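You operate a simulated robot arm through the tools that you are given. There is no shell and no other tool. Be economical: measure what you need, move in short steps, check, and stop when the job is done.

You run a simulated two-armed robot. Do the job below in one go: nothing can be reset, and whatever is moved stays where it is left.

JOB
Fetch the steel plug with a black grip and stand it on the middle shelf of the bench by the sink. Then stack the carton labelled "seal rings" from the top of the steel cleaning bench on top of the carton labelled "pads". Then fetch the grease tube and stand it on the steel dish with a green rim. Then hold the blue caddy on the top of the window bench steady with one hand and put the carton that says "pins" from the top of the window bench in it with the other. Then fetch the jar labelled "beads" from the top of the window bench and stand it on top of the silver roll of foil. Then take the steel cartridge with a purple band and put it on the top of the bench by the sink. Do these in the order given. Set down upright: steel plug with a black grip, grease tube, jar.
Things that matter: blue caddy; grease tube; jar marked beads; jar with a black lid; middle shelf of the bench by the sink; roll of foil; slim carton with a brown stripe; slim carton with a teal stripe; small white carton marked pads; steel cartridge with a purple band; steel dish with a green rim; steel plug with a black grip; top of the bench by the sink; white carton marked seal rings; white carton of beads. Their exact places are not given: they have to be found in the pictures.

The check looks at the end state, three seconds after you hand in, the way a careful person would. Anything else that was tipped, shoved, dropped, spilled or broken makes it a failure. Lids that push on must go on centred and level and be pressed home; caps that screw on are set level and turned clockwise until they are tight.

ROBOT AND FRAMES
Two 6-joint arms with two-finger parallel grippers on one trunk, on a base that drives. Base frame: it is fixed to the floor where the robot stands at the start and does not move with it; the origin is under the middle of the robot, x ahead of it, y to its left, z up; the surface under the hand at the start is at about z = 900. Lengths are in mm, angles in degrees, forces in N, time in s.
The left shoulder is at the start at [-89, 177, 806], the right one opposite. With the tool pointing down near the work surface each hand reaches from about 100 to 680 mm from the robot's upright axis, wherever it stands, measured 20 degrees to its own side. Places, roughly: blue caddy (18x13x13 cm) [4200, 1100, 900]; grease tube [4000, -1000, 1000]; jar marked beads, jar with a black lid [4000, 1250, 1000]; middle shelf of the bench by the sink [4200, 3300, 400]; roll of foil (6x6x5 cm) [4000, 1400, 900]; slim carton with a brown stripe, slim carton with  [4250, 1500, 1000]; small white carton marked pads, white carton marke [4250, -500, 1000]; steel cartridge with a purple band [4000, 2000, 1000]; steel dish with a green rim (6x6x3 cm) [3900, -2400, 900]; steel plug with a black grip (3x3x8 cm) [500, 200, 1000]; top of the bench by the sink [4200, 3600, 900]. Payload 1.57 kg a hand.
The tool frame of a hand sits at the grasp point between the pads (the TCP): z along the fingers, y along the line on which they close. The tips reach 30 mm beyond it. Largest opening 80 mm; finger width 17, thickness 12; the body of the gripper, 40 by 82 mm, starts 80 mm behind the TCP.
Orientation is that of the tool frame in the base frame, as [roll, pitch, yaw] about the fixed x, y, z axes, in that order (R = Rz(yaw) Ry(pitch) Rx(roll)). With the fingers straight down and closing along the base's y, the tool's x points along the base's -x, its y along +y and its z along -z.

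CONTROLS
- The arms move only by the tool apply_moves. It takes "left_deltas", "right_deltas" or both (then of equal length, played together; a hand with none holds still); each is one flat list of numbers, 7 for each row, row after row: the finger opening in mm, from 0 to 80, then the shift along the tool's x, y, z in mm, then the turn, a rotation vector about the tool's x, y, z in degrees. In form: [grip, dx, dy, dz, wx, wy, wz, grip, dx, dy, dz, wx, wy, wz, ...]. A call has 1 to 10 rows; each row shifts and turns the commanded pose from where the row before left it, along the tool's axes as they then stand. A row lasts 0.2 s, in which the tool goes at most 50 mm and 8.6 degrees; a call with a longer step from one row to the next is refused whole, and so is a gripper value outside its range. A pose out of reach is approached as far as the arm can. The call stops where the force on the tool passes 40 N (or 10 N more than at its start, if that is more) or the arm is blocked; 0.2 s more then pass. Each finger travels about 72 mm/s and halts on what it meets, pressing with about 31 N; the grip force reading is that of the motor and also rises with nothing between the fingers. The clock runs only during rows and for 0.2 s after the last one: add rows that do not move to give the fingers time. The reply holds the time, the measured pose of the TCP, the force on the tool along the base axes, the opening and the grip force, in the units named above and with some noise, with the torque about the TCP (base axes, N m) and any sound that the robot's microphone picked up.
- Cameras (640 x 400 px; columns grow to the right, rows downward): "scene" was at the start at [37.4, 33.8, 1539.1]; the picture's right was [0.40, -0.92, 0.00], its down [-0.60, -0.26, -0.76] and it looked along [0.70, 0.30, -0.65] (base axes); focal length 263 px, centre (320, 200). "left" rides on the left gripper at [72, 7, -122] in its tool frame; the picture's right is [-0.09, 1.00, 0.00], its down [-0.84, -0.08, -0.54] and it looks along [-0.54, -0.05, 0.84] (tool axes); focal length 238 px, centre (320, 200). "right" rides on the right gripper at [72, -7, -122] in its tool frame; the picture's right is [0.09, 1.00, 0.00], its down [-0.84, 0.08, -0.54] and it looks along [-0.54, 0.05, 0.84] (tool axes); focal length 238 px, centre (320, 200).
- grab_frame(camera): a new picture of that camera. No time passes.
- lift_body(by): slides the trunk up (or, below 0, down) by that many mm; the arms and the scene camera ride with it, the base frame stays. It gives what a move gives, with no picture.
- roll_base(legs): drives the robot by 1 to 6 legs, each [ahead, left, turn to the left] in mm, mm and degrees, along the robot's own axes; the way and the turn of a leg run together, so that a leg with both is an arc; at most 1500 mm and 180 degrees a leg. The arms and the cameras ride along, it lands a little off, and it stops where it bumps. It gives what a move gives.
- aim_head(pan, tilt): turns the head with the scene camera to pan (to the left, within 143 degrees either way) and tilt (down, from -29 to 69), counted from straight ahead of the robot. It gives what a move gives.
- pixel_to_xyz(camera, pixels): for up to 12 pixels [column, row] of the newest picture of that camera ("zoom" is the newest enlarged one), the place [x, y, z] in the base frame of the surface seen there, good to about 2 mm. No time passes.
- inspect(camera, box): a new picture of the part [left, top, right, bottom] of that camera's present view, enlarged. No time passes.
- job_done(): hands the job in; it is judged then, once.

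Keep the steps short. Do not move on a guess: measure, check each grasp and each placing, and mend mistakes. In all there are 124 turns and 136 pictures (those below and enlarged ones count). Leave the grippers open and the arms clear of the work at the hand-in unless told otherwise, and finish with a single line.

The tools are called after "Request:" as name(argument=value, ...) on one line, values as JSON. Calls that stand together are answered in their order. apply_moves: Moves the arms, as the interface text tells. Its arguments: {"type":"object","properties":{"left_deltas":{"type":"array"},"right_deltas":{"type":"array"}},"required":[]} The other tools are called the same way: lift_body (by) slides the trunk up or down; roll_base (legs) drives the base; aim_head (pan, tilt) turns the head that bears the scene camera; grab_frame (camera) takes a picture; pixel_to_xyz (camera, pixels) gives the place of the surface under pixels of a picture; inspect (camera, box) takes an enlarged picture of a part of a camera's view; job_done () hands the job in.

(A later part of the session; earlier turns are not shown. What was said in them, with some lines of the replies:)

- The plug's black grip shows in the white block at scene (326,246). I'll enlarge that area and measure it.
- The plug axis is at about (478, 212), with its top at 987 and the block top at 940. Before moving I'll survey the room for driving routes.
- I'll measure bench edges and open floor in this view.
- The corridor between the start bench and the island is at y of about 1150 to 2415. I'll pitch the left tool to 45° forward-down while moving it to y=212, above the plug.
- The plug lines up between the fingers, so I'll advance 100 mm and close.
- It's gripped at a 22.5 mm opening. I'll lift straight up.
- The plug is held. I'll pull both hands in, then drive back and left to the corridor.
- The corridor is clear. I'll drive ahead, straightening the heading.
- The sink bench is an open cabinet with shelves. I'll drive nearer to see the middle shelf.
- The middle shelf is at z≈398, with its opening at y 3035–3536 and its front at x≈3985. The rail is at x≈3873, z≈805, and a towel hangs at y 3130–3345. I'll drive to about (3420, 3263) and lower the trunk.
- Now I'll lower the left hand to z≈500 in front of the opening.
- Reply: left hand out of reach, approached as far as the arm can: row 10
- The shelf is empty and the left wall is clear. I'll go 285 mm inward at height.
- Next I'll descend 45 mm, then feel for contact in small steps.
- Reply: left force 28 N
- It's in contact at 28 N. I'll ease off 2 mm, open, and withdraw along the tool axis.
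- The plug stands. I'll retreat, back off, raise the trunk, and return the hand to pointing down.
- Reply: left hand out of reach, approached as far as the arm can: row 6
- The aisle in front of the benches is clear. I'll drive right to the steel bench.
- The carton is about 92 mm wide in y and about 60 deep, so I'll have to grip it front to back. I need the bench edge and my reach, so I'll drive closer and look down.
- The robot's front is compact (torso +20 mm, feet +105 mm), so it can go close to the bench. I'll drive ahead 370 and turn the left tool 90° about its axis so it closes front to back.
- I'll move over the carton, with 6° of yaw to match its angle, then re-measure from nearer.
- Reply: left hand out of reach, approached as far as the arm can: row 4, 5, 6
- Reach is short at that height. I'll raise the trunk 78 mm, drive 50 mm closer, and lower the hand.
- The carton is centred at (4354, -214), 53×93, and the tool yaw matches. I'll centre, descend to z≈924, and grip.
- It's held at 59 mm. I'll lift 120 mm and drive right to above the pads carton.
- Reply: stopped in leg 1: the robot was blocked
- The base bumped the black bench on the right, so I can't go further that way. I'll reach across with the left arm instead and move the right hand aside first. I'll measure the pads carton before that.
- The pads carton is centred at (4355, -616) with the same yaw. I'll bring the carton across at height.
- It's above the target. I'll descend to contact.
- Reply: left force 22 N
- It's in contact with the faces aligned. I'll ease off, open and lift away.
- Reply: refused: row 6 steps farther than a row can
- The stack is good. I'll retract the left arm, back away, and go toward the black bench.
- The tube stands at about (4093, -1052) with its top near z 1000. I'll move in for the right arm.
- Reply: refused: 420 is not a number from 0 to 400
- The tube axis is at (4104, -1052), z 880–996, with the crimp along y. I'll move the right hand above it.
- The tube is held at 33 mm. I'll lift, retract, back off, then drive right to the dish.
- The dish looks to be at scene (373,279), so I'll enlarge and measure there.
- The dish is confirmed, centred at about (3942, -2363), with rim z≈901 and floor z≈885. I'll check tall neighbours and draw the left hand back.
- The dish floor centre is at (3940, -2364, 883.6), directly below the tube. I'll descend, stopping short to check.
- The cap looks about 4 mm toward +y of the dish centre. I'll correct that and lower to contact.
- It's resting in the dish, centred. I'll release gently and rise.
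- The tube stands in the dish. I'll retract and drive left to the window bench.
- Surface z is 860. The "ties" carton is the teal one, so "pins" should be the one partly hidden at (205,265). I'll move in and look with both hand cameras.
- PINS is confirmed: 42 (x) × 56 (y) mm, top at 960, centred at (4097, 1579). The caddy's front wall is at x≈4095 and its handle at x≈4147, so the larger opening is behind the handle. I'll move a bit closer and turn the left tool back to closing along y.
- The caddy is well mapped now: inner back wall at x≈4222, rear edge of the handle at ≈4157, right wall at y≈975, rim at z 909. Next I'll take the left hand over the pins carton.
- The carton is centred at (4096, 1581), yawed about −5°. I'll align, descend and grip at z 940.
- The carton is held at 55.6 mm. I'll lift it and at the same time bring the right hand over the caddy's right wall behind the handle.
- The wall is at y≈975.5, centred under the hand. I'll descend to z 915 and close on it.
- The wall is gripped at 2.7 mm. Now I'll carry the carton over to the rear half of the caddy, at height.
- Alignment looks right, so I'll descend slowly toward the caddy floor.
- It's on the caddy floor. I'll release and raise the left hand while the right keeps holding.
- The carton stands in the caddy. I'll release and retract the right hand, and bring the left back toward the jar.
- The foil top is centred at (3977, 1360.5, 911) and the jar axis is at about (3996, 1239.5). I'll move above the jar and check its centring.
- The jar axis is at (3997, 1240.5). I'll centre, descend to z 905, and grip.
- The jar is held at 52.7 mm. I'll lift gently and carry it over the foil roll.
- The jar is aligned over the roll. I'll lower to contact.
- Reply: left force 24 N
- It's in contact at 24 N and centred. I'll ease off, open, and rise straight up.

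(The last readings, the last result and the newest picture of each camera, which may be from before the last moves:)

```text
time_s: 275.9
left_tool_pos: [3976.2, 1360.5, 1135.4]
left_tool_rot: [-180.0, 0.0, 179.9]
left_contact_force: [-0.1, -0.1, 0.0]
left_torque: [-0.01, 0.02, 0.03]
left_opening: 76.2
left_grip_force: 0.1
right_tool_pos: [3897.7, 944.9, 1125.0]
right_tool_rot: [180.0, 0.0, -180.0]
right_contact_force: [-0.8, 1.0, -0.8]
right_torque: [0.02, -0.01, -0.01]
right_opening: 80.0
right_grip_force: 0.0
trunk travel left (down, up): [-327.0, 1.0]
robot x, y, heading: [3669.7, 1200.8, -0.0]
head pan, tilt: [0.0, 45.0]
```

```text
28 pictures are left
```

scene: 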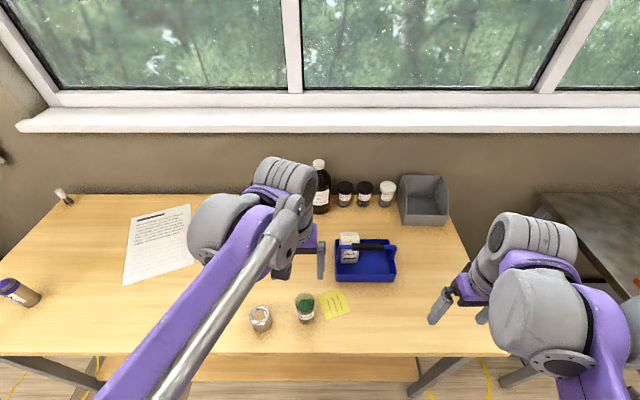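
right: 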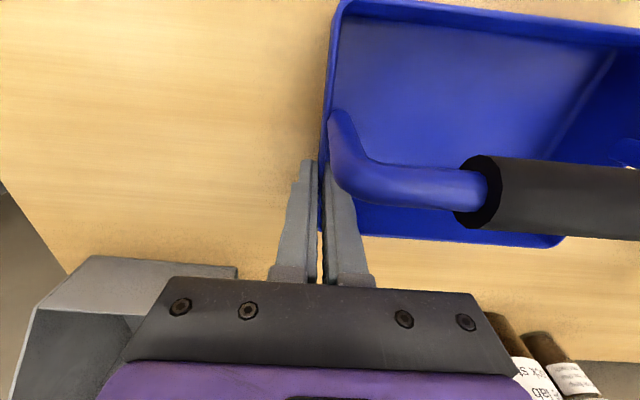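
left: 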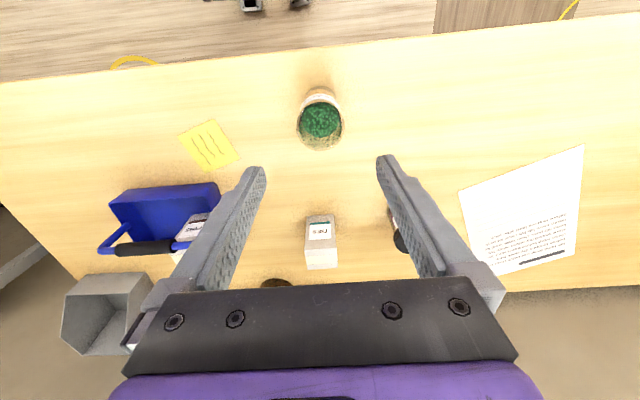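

The jar stands on the foil roll. I'll retract, back off, and drive left to the cartridge.

Request:
apply_moves(left_deltas=[80, 40, 0, -10, 0, 0, 0, 80, 40, 0, -10, 0, 0, 0, 80, 40, 0, -10, 0, 0, 0, 80, 10, 0, 0, 0, 0, 0], right_deltas=[80, 0, 0, -20, 0, 0, 0, 80, 0, 0, -20, 0, 0, 0, 80, 0, 0, 0, 0, 0, 0, 80, 0, 0, 0, 0, 0, 0])

Request:
roll_base(legs=[[-250, 0, 0], [0, 640, 0], [200, 0, 0]])

Request:
grab_frame(camera="left")

Request:
grab_frame(camera="scene")

```text
time_s: 276.9
left_tool_pos: [3845.9, 1363.6, 1162.0]
left_tool_rot: [180.0, 0.0, 179.9]
left_contact_force: [0.4, 0.8, 0.4]
left_torque: [0.04, 0.01, -0.02]
left_opening: 80.0
left_grip_force: 0.0
right_tool_pos: [3896.0, 946.2, 1164.7]
right_tool_rot: [180.0, 0.0, -179.9]
right_contact_force: [0.4, 0.1, -0.4]
right_torque: [0.0, -0.03, -0.03]
right_opening: 79.9
right_grip_force: 0.2
trunk travel left (down, up): [-327.0, 1.0]
robot x, y, heading: [3668.3, 1196.2, -0.0]
head pan, tilt: [0.0, 45.0]
```

```text
time_s: 285.5
left_tool_pos: [3797.9, 1994.3, 1162.3]
left_tool_rot: [180.0, 0.0, -179.6]
left_contact_force: [0.2, -0.8, 0.5]
left_torque: [0.03, 0.02, 0.02]
left_opening: 79.9
left_grip_force: 0.0
right_tool_pos: [3850.6, 1578.2, 1164.0]
right_tool_rot: [-179.9, -0.1, -179.6]
right_contact_force: [0.1, -0.6, -0.8]
right_torque: [-0.02, -0.05, -0.02]
right_opening: 79.8
right_grip_force: 0.1
trunk travel left (down, up): [-327.0, 1.0]
robot x, y, heading: [3617.0, 1831.6, 0.5]
head pan, tilt: [0.0, 45.0]
```

```text
27 pictures are left
```

left: 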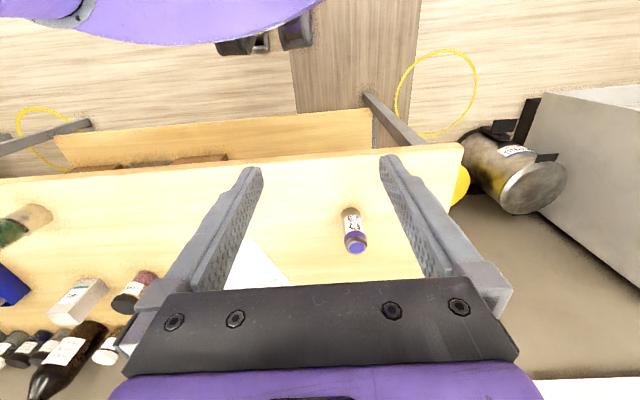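

```text
26 pictures are left
```

scene: 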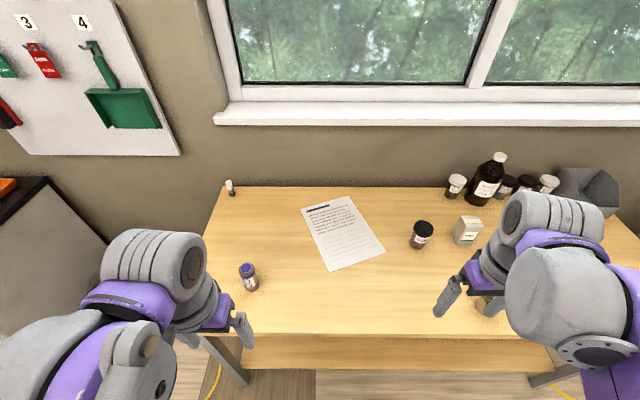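

Request:
inspect(camera="left", box=[325, 195, 385, 265])

Request:
pixel_to_xyz(camera="left", pixels=[[356, 246], [346, 245], [366, 244], [354, 237], [350, 215], [344, 220], [359, 220], [357, 252]])

Request:
pixel_to_xyz(camera="scene", pixels=[[248, 268], [242, 269], [255, 268], [250, 278], [251, 288], [248, 264]])

```text
5.71 times, centred on (355, 230) of left
```

zoom: 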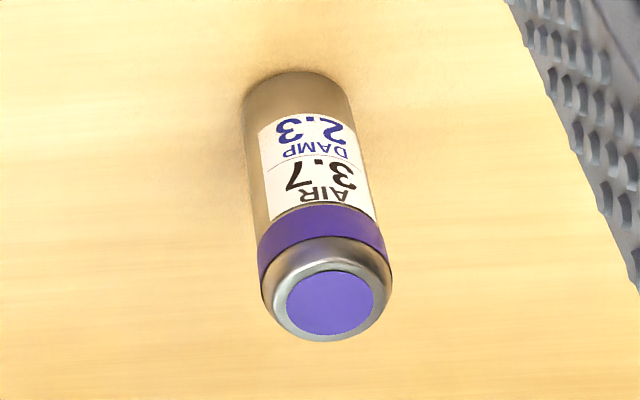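

```text
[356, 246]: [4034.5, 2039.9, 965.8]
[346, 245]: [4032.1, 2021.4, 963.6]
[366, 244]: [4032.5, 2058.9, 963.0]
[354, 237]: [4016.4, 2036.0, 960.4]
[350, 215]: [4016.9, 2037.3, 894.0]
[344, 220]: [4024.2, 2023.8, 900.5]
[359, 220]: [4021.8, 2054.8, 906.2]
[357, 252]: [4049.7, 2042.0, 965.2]
```

```text
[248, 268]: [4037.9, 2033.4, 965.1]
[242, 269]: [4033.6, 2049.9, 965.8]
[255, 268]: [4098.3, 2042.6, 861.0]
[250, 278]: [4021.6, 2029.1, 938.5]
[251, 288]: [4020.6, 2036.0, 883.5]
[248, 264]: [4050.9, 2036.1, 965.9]
```

The cartridge axis is at (4036, 2039), top 966, about 40 mm across. I'll move over it.

Request:
apply_moves(left_deltas=[80, -39.7, 7.5, 0, 0, 0, 0, 80, -39.7, 7.5, 0, 0, 0, 0, 80, -39.7, 7.5, 0, 0, 0, 0, 80, -39.7, 7.5, 0, 0, 0, 0, 80, -39.7, 7.5, 0, 0, 0, 0, 80, -39.7, 7.5, 0, 0, 0, 0, 80, 0, 0, 40, 0, 0, 0, 80, 0, 0, 40, 0, 0, 0, 70, 0, 0, 35, 0, 0, 0, 70, 0, 0, 0, 0, 0, 0])

Request:
grab_frame(camera="left")

Request:
pixel_to_xyz(camera="left", pixels=[[320, 140], [320, 155], [310, 150], [330, 150], [320, 125], [320, 110]])

```text
time_s: 287.7
left_tool_pos: [4039.0, 2041.9, 1046.1]
left_tool_rot: [179.9, 0.0, -179.5]
left_contact_force: [-0.1, 0.2, -0.3]
left_torque: [0.01, 0.03, 0.0]
left_opening: 70.0
left_grip_force: 0.0
right_tool_pos: [3850.0, 1577.1, 1165.4]
right_tool_rot: [-180.0, 0.0, -179.5]
right_contact_force: [-0.4, 0.0, -0.9]
right_torque: [0.02, -0.01, 0.02]
right_opening: 80.1
right_grip_force: 0.1
trunk travel left (down, up): [-327.0, 1.0]
robot x, y, heading: [3624.0, 1829.8, 0.6]
head pan, tilt: [0.0, 45.0]
```

```text
24 pictures are left
```

left: 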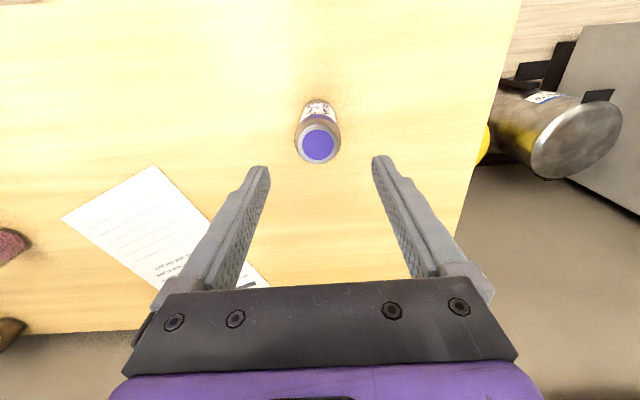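

```text
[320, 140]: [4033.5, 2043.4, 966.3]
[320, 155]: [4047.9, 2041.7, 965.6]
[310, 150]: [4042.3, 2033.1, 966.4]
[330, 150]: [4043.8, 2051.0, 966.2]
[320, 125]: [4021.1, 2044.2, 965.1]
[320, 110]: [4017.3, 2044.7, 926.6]
```

It's aligned. I'll descend to z 920 and grip.

Request:
apply_moves(left_deltas=[70, 0, 0, 40, 0, 0, 0, 70, 0, 0, 45, 0, 0, 0, 70, 0, 0, 41, 0, 0, 0, 70, 0, 0, 0, 0, 0, 0, 45, 0, 0, 0, 0, 0, 0, 28, 0, 0, 0, 0, 0, 0, 28, 0, 0, 0, 0, 0, 0, 28, 0, 0, 0, 0, 0, 0])

Request:
apply_moves(left_deltas=[28, 0, 0, -15, 0, 0, 0, 28, 0, 0, -40, 0, 0, 0, 28, 0, 0, -45, 0, 0, 0, 28, 0, 0, -45, 0, 0, 0, 28, 0, 0, -45, 0, 0, 0, 28, 40, 0, -25, 0, 0, 0, 28, 40, 0, -25, 0, 0, 0, 28, 40, 0, 0, 0, 0, 0])

Request:
grab_frame(camera="left")

```text
time_s: 289.5
left_tool_pos: [4035.8, 2040.9, 923.3]
left_tool_rot: [180.0, 0.0, -179.6]
left_contact_force: [-1.0, 0.3, -0.5]
left_torque: [-0.02, 0.01, -0.01]
left_opening: 41.4
left_grip_force: 31.1
right_tool_pos: [3851.2, 1577.8, 1164.5]
right_tool_rot: [-179.9, 0.0, -179.4]
right_contact_force: [-0.2, -0.5, 1.0]
right_torque: [-0.03, -0.04, -0.01]
right_opening: 79.9
right_grip_force: 0.0
trunk travel left (down, up): [-327.0, 1.0]
robot x, y, heading: [3621.2, 1833.5, 0.6]
head pan, tilt: [0.0, 45.0]
```

```text
time_s: 291.3
left_tool_pos: [3915.9, 2042.7, 1160.2]
left_tool_rot: [180.0, 0.0, -179.6]
left_contact_force: [-0.6, -0.1, -2.2]
left_torque: [0.0, 0.0, 0.04]
left_opening: 41.2
left_grip_force: 31.4
right_tool_pos: [3849.7, 1577.7, 1163.9]
right_tool_rot: [-180.0, 0.1, -179.5]
right_contact_force: [-0.4, 0.5, 0.4]
right_torque: [0.0, 0.0, 0.01]
right_opening: 80.0
right_grip_force: 0.0
trunk travel left (down, up): [-327.0, 1.0]
robot x, y, heading: [3621.2, 1832.3, 0.5]
head pan, tilt: [0.0, 45.0]
```

```text
23 pictures are left
```

left: 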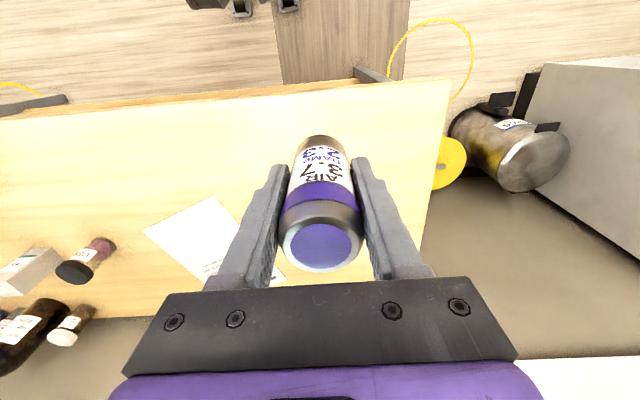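

The cartridge is held. I'll back off and drive left to the sink bench.

Request:
roll_base(legs=[[-300, 0, -0.5], [0, 1400, 0]])

Request:
aim_head(pan=0, tilt=40)

Request:
grab_frame(camera="scene")

Request:
grab_frame(camera="left")

```text
time_s: 305.8
left_tool_pos: [3631.2, 3482.8, 1158.9]
left_tool_rot: [180.0, 0.0, 179.5]
left_contact_force: [0.0, -0.4, -2.5]
left_torque: [-0.02, 0.03, 0.02]
left_opening: 41.3
left_grip_force: 30.9
right_tool_pos: [3556.7, 3020.2, 1164.2]
right_tool_rot: [180.0, 0.0, 179.5]
right_contact_force: [0.6, -0.6, -0.1]
right_torque: [-0.01, 0.01, -0.03]
right_opening: 79.9
right_grip_force: 0.0
trunk travel left (down, up): [-327.0, 1.0]
robot x, y, heading: [3327.0, 3277.9, -0.3]
head pan, tilt: [0.0, 45.0]
```

```text
time_s: 306.5
left_tool_pos: [3629.9, 3483.5, 1158.6]
left_tool_rot: [-179.9, 0.0, 179.4]
left_contact_force: [0.1, -0.2, -2.8]
left_torque: [-0.04, -0.01, -0.01]
left_opening: 41.0
left_grip_force: 31.2
right_tool_pos: [3556.0, 3020.0, 1164.0]
right_tool_rot: [180.0, 0.0, 179.5]
right_contact_force: [0.7, -1.3, -0.6]
right_torque: [-0.04, -0.01, -0.01]
right_opening: 79.8
right_grip_force: 0.0
trunk travel left (down, up): [-327.0, 1.0]
robot x, y, heading: [3329.1, 3279.0, -0.3]
head pan, tilt: [0.0, 40.0]
```

```text
22 pictures are left
```

scene: 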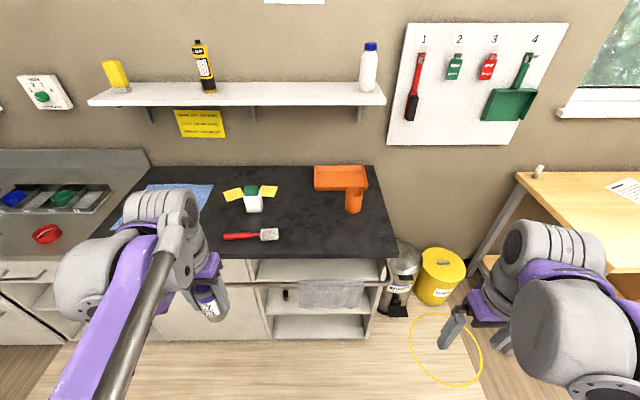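

```text
21 pictures are left
```

left: 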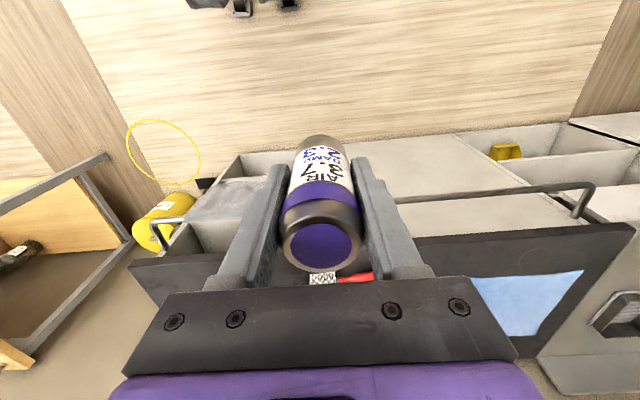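

Request:
pixel_to_xyz(camera="scene", pixels=[[315, 225], [320, 205], [276, 234], [354, 208], [345, 240], [300, 252], [252, 210], [315, 245], [380, 250]])

Request:
inspect(camera="scene", box=[220, 160, 420, 340])

```text
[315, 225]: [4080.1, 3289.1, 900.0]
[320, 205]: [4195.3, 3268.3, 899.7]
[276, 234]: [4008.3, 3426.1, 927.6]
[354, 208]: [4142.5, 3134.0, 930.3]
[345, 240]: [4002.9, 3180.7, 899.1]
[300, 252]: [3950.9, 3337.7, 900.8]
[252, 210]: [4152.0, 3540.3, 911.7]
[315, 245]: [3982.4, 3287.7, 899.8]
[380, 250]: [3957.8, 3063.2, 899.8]
```

```text
2.22 times, centred on (320, 250) of scene
```

zoom: 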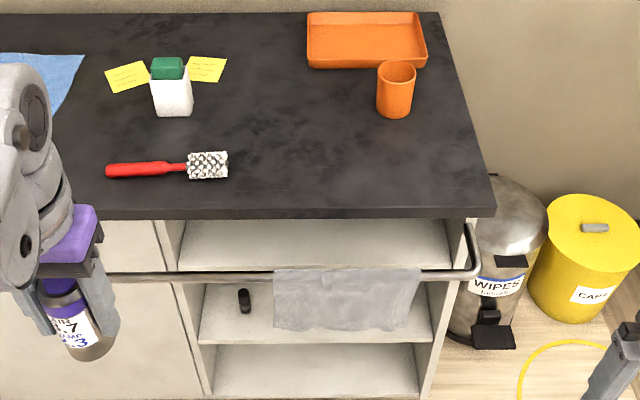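

The clear spot is (4080, 3290). I'll drive to put it in the left arm's reach and extend.

Request:
roll_base(legs=[[0, -190, 0.3], [230, 0, 0]])

Request:
apply_moves(left_deltas=[28, -36, 0, 0, 0, 0, 0, 28, -36, 0, 0, 0, 0, 0, 28, -36, 0, 10, 0, 0, 0, 28, -36, 0, 20, 0, 0, 0, 28, -36, 0, 30, 0, 0, 0, 28, -36, 0, 30, 0, 0, 0, 28, 0, 0, 40, 0, 0, 0, 28, 0, 0, 30, 0, 0, 0, 28, 0, 0, 0, 0, 0, 0])

Request:
grab_frame(camera="left")

```text
time_s: 310.2
left_tool_pos: [3863.1, 3287.3, 1158.9]
left_tool_rot: [-180.0, 0.0, 179.7]
left_contact_force: [1.1, -0.6, -2.6]
left_torque: [0.0, 0.01, 0.0]
left_opening: 41.4
left_grip_force: 31.0
right_tool_pos: [3790.5, 2824.3, 1164.1]
right_tool_rot: [180.0, 0.0, 179.8]
right_contact_force: [0.3, 0.0, 0.5]
right_torque: [0.01, 0.03, -0.02]
right_opening: 79.8
right_grip_force: 0.0
trunk travel left (down, up): [-327.0, 1.0]
robot x, y, heading: [3565.2, 3083.1, -0.5]
head pan, tilt: [0.0, 40.0]
```

```text
time_s: 312.2
left_tool_pos: [4079.1, 3286.1, 996.0]
left_tool_rot: [-179.9, 0.0, 179.6]
left_contact_force: [0.0, -0.4, -2.3]
left_torque: [0.01, 0.05, 0.01]
left_opening: 41.4
left_grip_force: 31.0
right_tool_pos: [3790.1, 2825.3, 1164.1]
right_tool_rot: [-180.0, 0.0, 179.8]
right_contact_force: [-1.2, 0.1, -0.2]
right_torque: [-0.01, 0.0, -0.02]
right_opening: 79.9
right_grip_force: 0.0
trunk travel left (down, up): [-327.0, 1.0]
robot x, y, heading: [3565.1, 3077.1, -0.6]
head pan, tilt: [0.0, 40.0]
```

```text
19 pictures are left
```

left: 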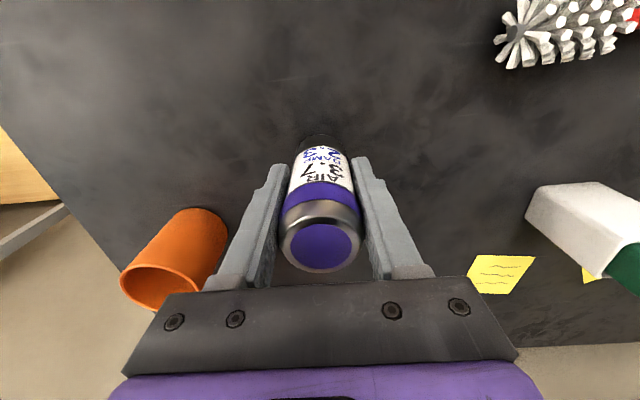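

The spot is clear all round. I'll lower to contact.

Request:
apply_moves(left_deltas=[28, 0, 0, 20, 0, 0, 0, 28, 0, 0, 8, 0, 0, 0, 28, 0, 0, 3, 0, 0, 0, 28, 0, 0, 1, 0, 0, 0, 28, 0, 0, 1, 0, 0, 0, 28, 0, 0, 0, 0, 0, 0])

Request:
apply_moves(left_deltas=[28, 0, 0, 0.8, 0, 0, 0, 28, 0, 0, 0, 0, 0, 0])

```text
time_s: 313.6
left_tool_pos: [4079.7, 3285.9, 964.8]
left_tool_rot: [-180.0, 0.0, 179.6]
left_contact_force: [0.2, 0.4, -2.6]
left_torque: [-0.02, -0.02, -0.03]
left_opening: 41.2
left_grip_force: 31.0
right_tool_pos: [3790.2, 2824.0, 1164.0]
right_tool_rot: [180.0, -0.1, 179.7]
right_contact_force: [0.5, 0.1, 0.0]
right_torque: [0.01, -0.02, 0.02]
right_opening: 80.0
right_grip_force: 0.0
trunk travel left (down, up): [-327.0, 1.0]
robot x, y, heading: [3565.7, 3079.3, -0.3]
head pan, tilt: [0.0, 40.0]
```

```text
time_s: 314.2
left_tool_pos: [4080.1, 3286.6, 965.1]
left_tool_rot: [-179.9, 0.0, 179.7]
left_contact_force: [-0.4, -0.2, -1.9]
left_torque: [0.03, 0.0, 0.0]
left_opening: 41.0
left_grip_force: 31.3
right_tool_pos: [3789.8, 2824.9, 1164.1]
right_tool_rot: [-180.0, 0.1, 179.7]
right_contact_force: [0.9, 1.0, 0.2]
right_torque: [-0.03, 0.0, 0.01]
right_opening: 80.0
right_grip_force: 0.0
trunk travel left (down, up): [-327.0, 1.0]
robot x, y, heading: [3564.0, 3081.2, -0.3]
head pan, tilt: [0.0, 40.0]
```

Request:
apply_moves(left_deltas=[28, 0, 0, 1, 0, 0, 0, 28, 0, 0, 0, 0, 0, 0, 28, 0, 0, 0.8, 0, 0, 0, 28, 0, 0, 0, 0, 0, 0])

Request:
apply_moves(left_deltas=[28, 0, 0, 0.7, 0, 0, 0, 28, 0, 0, 0, 0, 0, 0])

```text
time_s: 315.2
left_tool_pos: [4079.5, 3287.1, 963.5]
left_tool_rot: [180.0, -0.1, 179.7]
left_contact_force: [0.9, -0.2, -2.5]
left_torque: [-0.01, 0.02, -0.02]
left_opening: 40.9
left_grip_force: 31.4
right_tool_pos: [3789.9, 2824.0, 1165.0]
right_tool_rot: [180.0, 0.1, 179.7]
right_contact_force: [0.6, -0.5, 0.2]
right_torque: [0.03, 0.0, -0.01]
right_opening: 79.9
right_grip_force: 0.1
trunk travel left (down, up): [-327.0, 1.0]
robot x, y, heading: [3566.9, 3079.8, -0.5]
head pan, tilt: [0.0, 40.0]
```

```text
time_s: 315.8
left_tool_pos: [4080.2, 3285.2, 962.5]
left_tool_rot: [180.0, 0.0, 179.5]
left_contact_force: [0.2, 0.5, 2.6]
left_torque: [0.06, -0.08, 0.0]
left_opening: 41.2
left_grip_force: 30.7
right_tool_pos: [3790.5, 2824.1, 1164.7]
right_tool_rot: [-179.9, 0.0, 179.7]
right_contact_force: [-0.4, -0.7, -0.3]
right_torque: [-0.04, -0.04, 0.0]
right_opening: 79.8
right_grip_force: 0.1
trunk travel left (down, up): [-327.0, 1.0]
robot x, y, heading: [3560.2, 3081.7, -0.4]
head pan, tilt: [0.0, 40.0]
```

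It's just touching (force reversed to +2.6 N). I'll open, rise, and retract.

Request:
apply_moves(left_deltas=[45, 0, 0, 0, 0, 0, 0, 60, 0, 0, 0, 0, 0, 0, 72, 0, 0, 0, 0, 0, 0, 72, 0, 0, -25, 0, 0, 0, 72, 0, 0, -45, 0, 0, 0, 72, 0, 0, -45, 0, 0, 0, 72, 0, 0, -45, 0, 0, 0, 72, 40, 0, -20, 0, 0, 0, 72, 45, 0, 0, 0, 0, 0, 72, 45, 0, 0, 0, 0, 0])

Request:
roll_base(legs=[[-250, 0, 0]])

Request:
grab_frame(camera="scene")

```text
time_s: 318.0
left_tool_pos: [3948.3, 3287.9, 1143.7]
left_tool_rot: [-179.9, 0.0, 179.6]
left_contact_force: [-0.7, 0.5, -0.4]
left_torque: [-0.01, -0.04, -0.02]
left_opening: 72.1
left_grip_force: 0.0
right_tool_pos: [3788.4, 2824.1, 1163.5]
right_tool_rot: [-180.0, 0.1, 179.7]
right_contact_force: [-0.5, -0.9, -0.5]
right_torque: [0.01, -0.02, -0.01]
right_opening: 80.2
right_grip_force: 0.0
trunk travel left (down, up): [-327.0, 1.0]
robot x, y, heading: [3563.5, 3084.1, -0.4]
head pan, tilt: [0.0, 40.0]
```

```text
time_s: 319.8
left_tool_pos: [3707.6, 3290.7, 1142.4]
left_tool_rot: [180.0, 0.0, 179.8]
left_contact_force: [-0.2, 0.8, 0.3]
left_torque: [-0.02, 0.01, -0.01]
left_opening: 72.1
left_grip_force: 0.1
right_tool_pos: [3551.2, 2828.0, 1164.6]
right_tool_rot: [-180.0, 0.1, 180.0]
right_contact_force: [-0.8, -0.5, -0.4]
right_torque: [-0.02, 0.0, 0.02]
right_opening: 80.0
right_grip_force: 0.0
trunk travel left (down, up): [-327.0, 1.0]
robot x, y, heading: [3319.1, 3082.3, -0.0]
head pan, tilt: [0.0, 40.0]
```

```text
18 pictures are left
```

scene: 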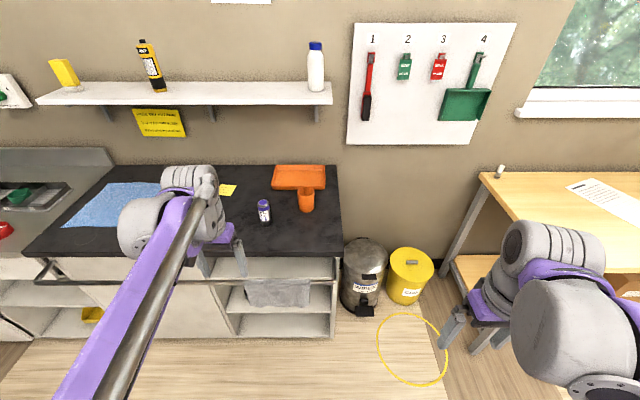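

The cartridge stands on the sink bench. I'll take a last look at the window bench and the plug.

Request:
inspect(camera="scene", box=[220, 180, 350, 340])

Request:
aim_head(pan=-60, tilt=22)

Request:
grab_frame(camera="scene")

Request:
inspect(camera="scene", box=[180, 120, 440, 280])

```text
2.50 times, centred on (285, 260) of scene
```

zoom: 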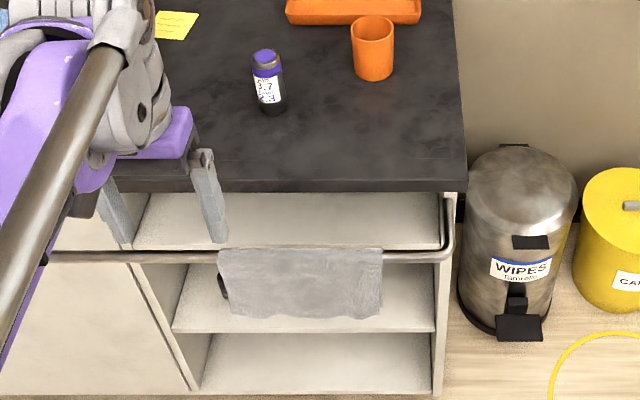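

```text
time_s: 321.1
left_tool_pos: [3707.2, 3290.4, 1142.3]
left_tool_rot: [-179.9, 0.1, 179.8]
left_contact_force: [-0.2, -0.3, 0.6]
left_torque: [0.01, 0.01, 0.01]
left_opening: 71.8
left_grip_force: 0.0
right_tool_pos: [3549.7, 2826.3, 1164.9]
right_tool_rot: [180.0, 0.1, 179.9]
right_contact_force: [-0.4, 1.6, 0.2]
right_torque: [0.02, 0.02, 0.0]
right_opening: 80.1
right_grip_force: 0.0
trunk travel left (down, up): [-327.0, 1.0]
robot x, y, heading: [3322.2, 3081.6, -0.2]
head pan, tilt: [-60.0, 22.0]
```

```text
16 pictures are left
```

scene: 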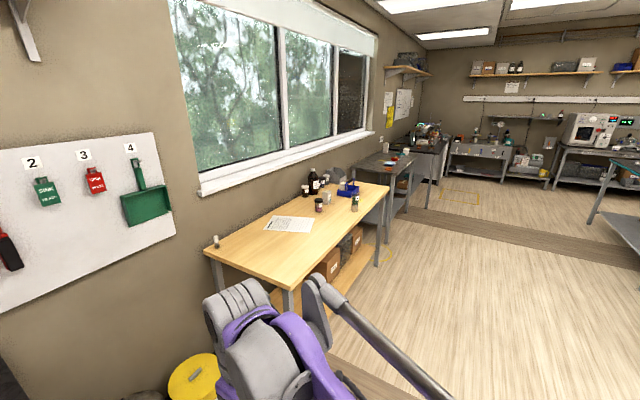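

```text
2.46 times, centred on (310, 200) of scene
```

zoom: 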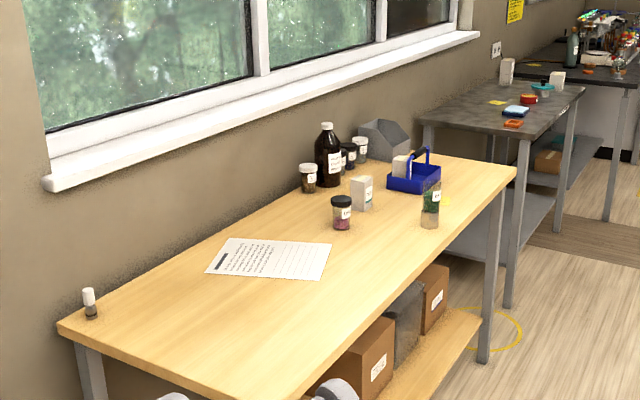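

Everything I can see is in place: the plug is on the shelf, the cartons are stacked, PINS is in the caddy, the jar is on the foil roll, and the cartridge is on the sink bench. The tube stood in its dish when I left it. Handing in now.

Request:
job_done()

```text
The job is handed in.
```

All six tasks were done in the order given and handed in; the robot's base bumped the black bench once, during the carton task, and nothing I could see was tipped or moved.
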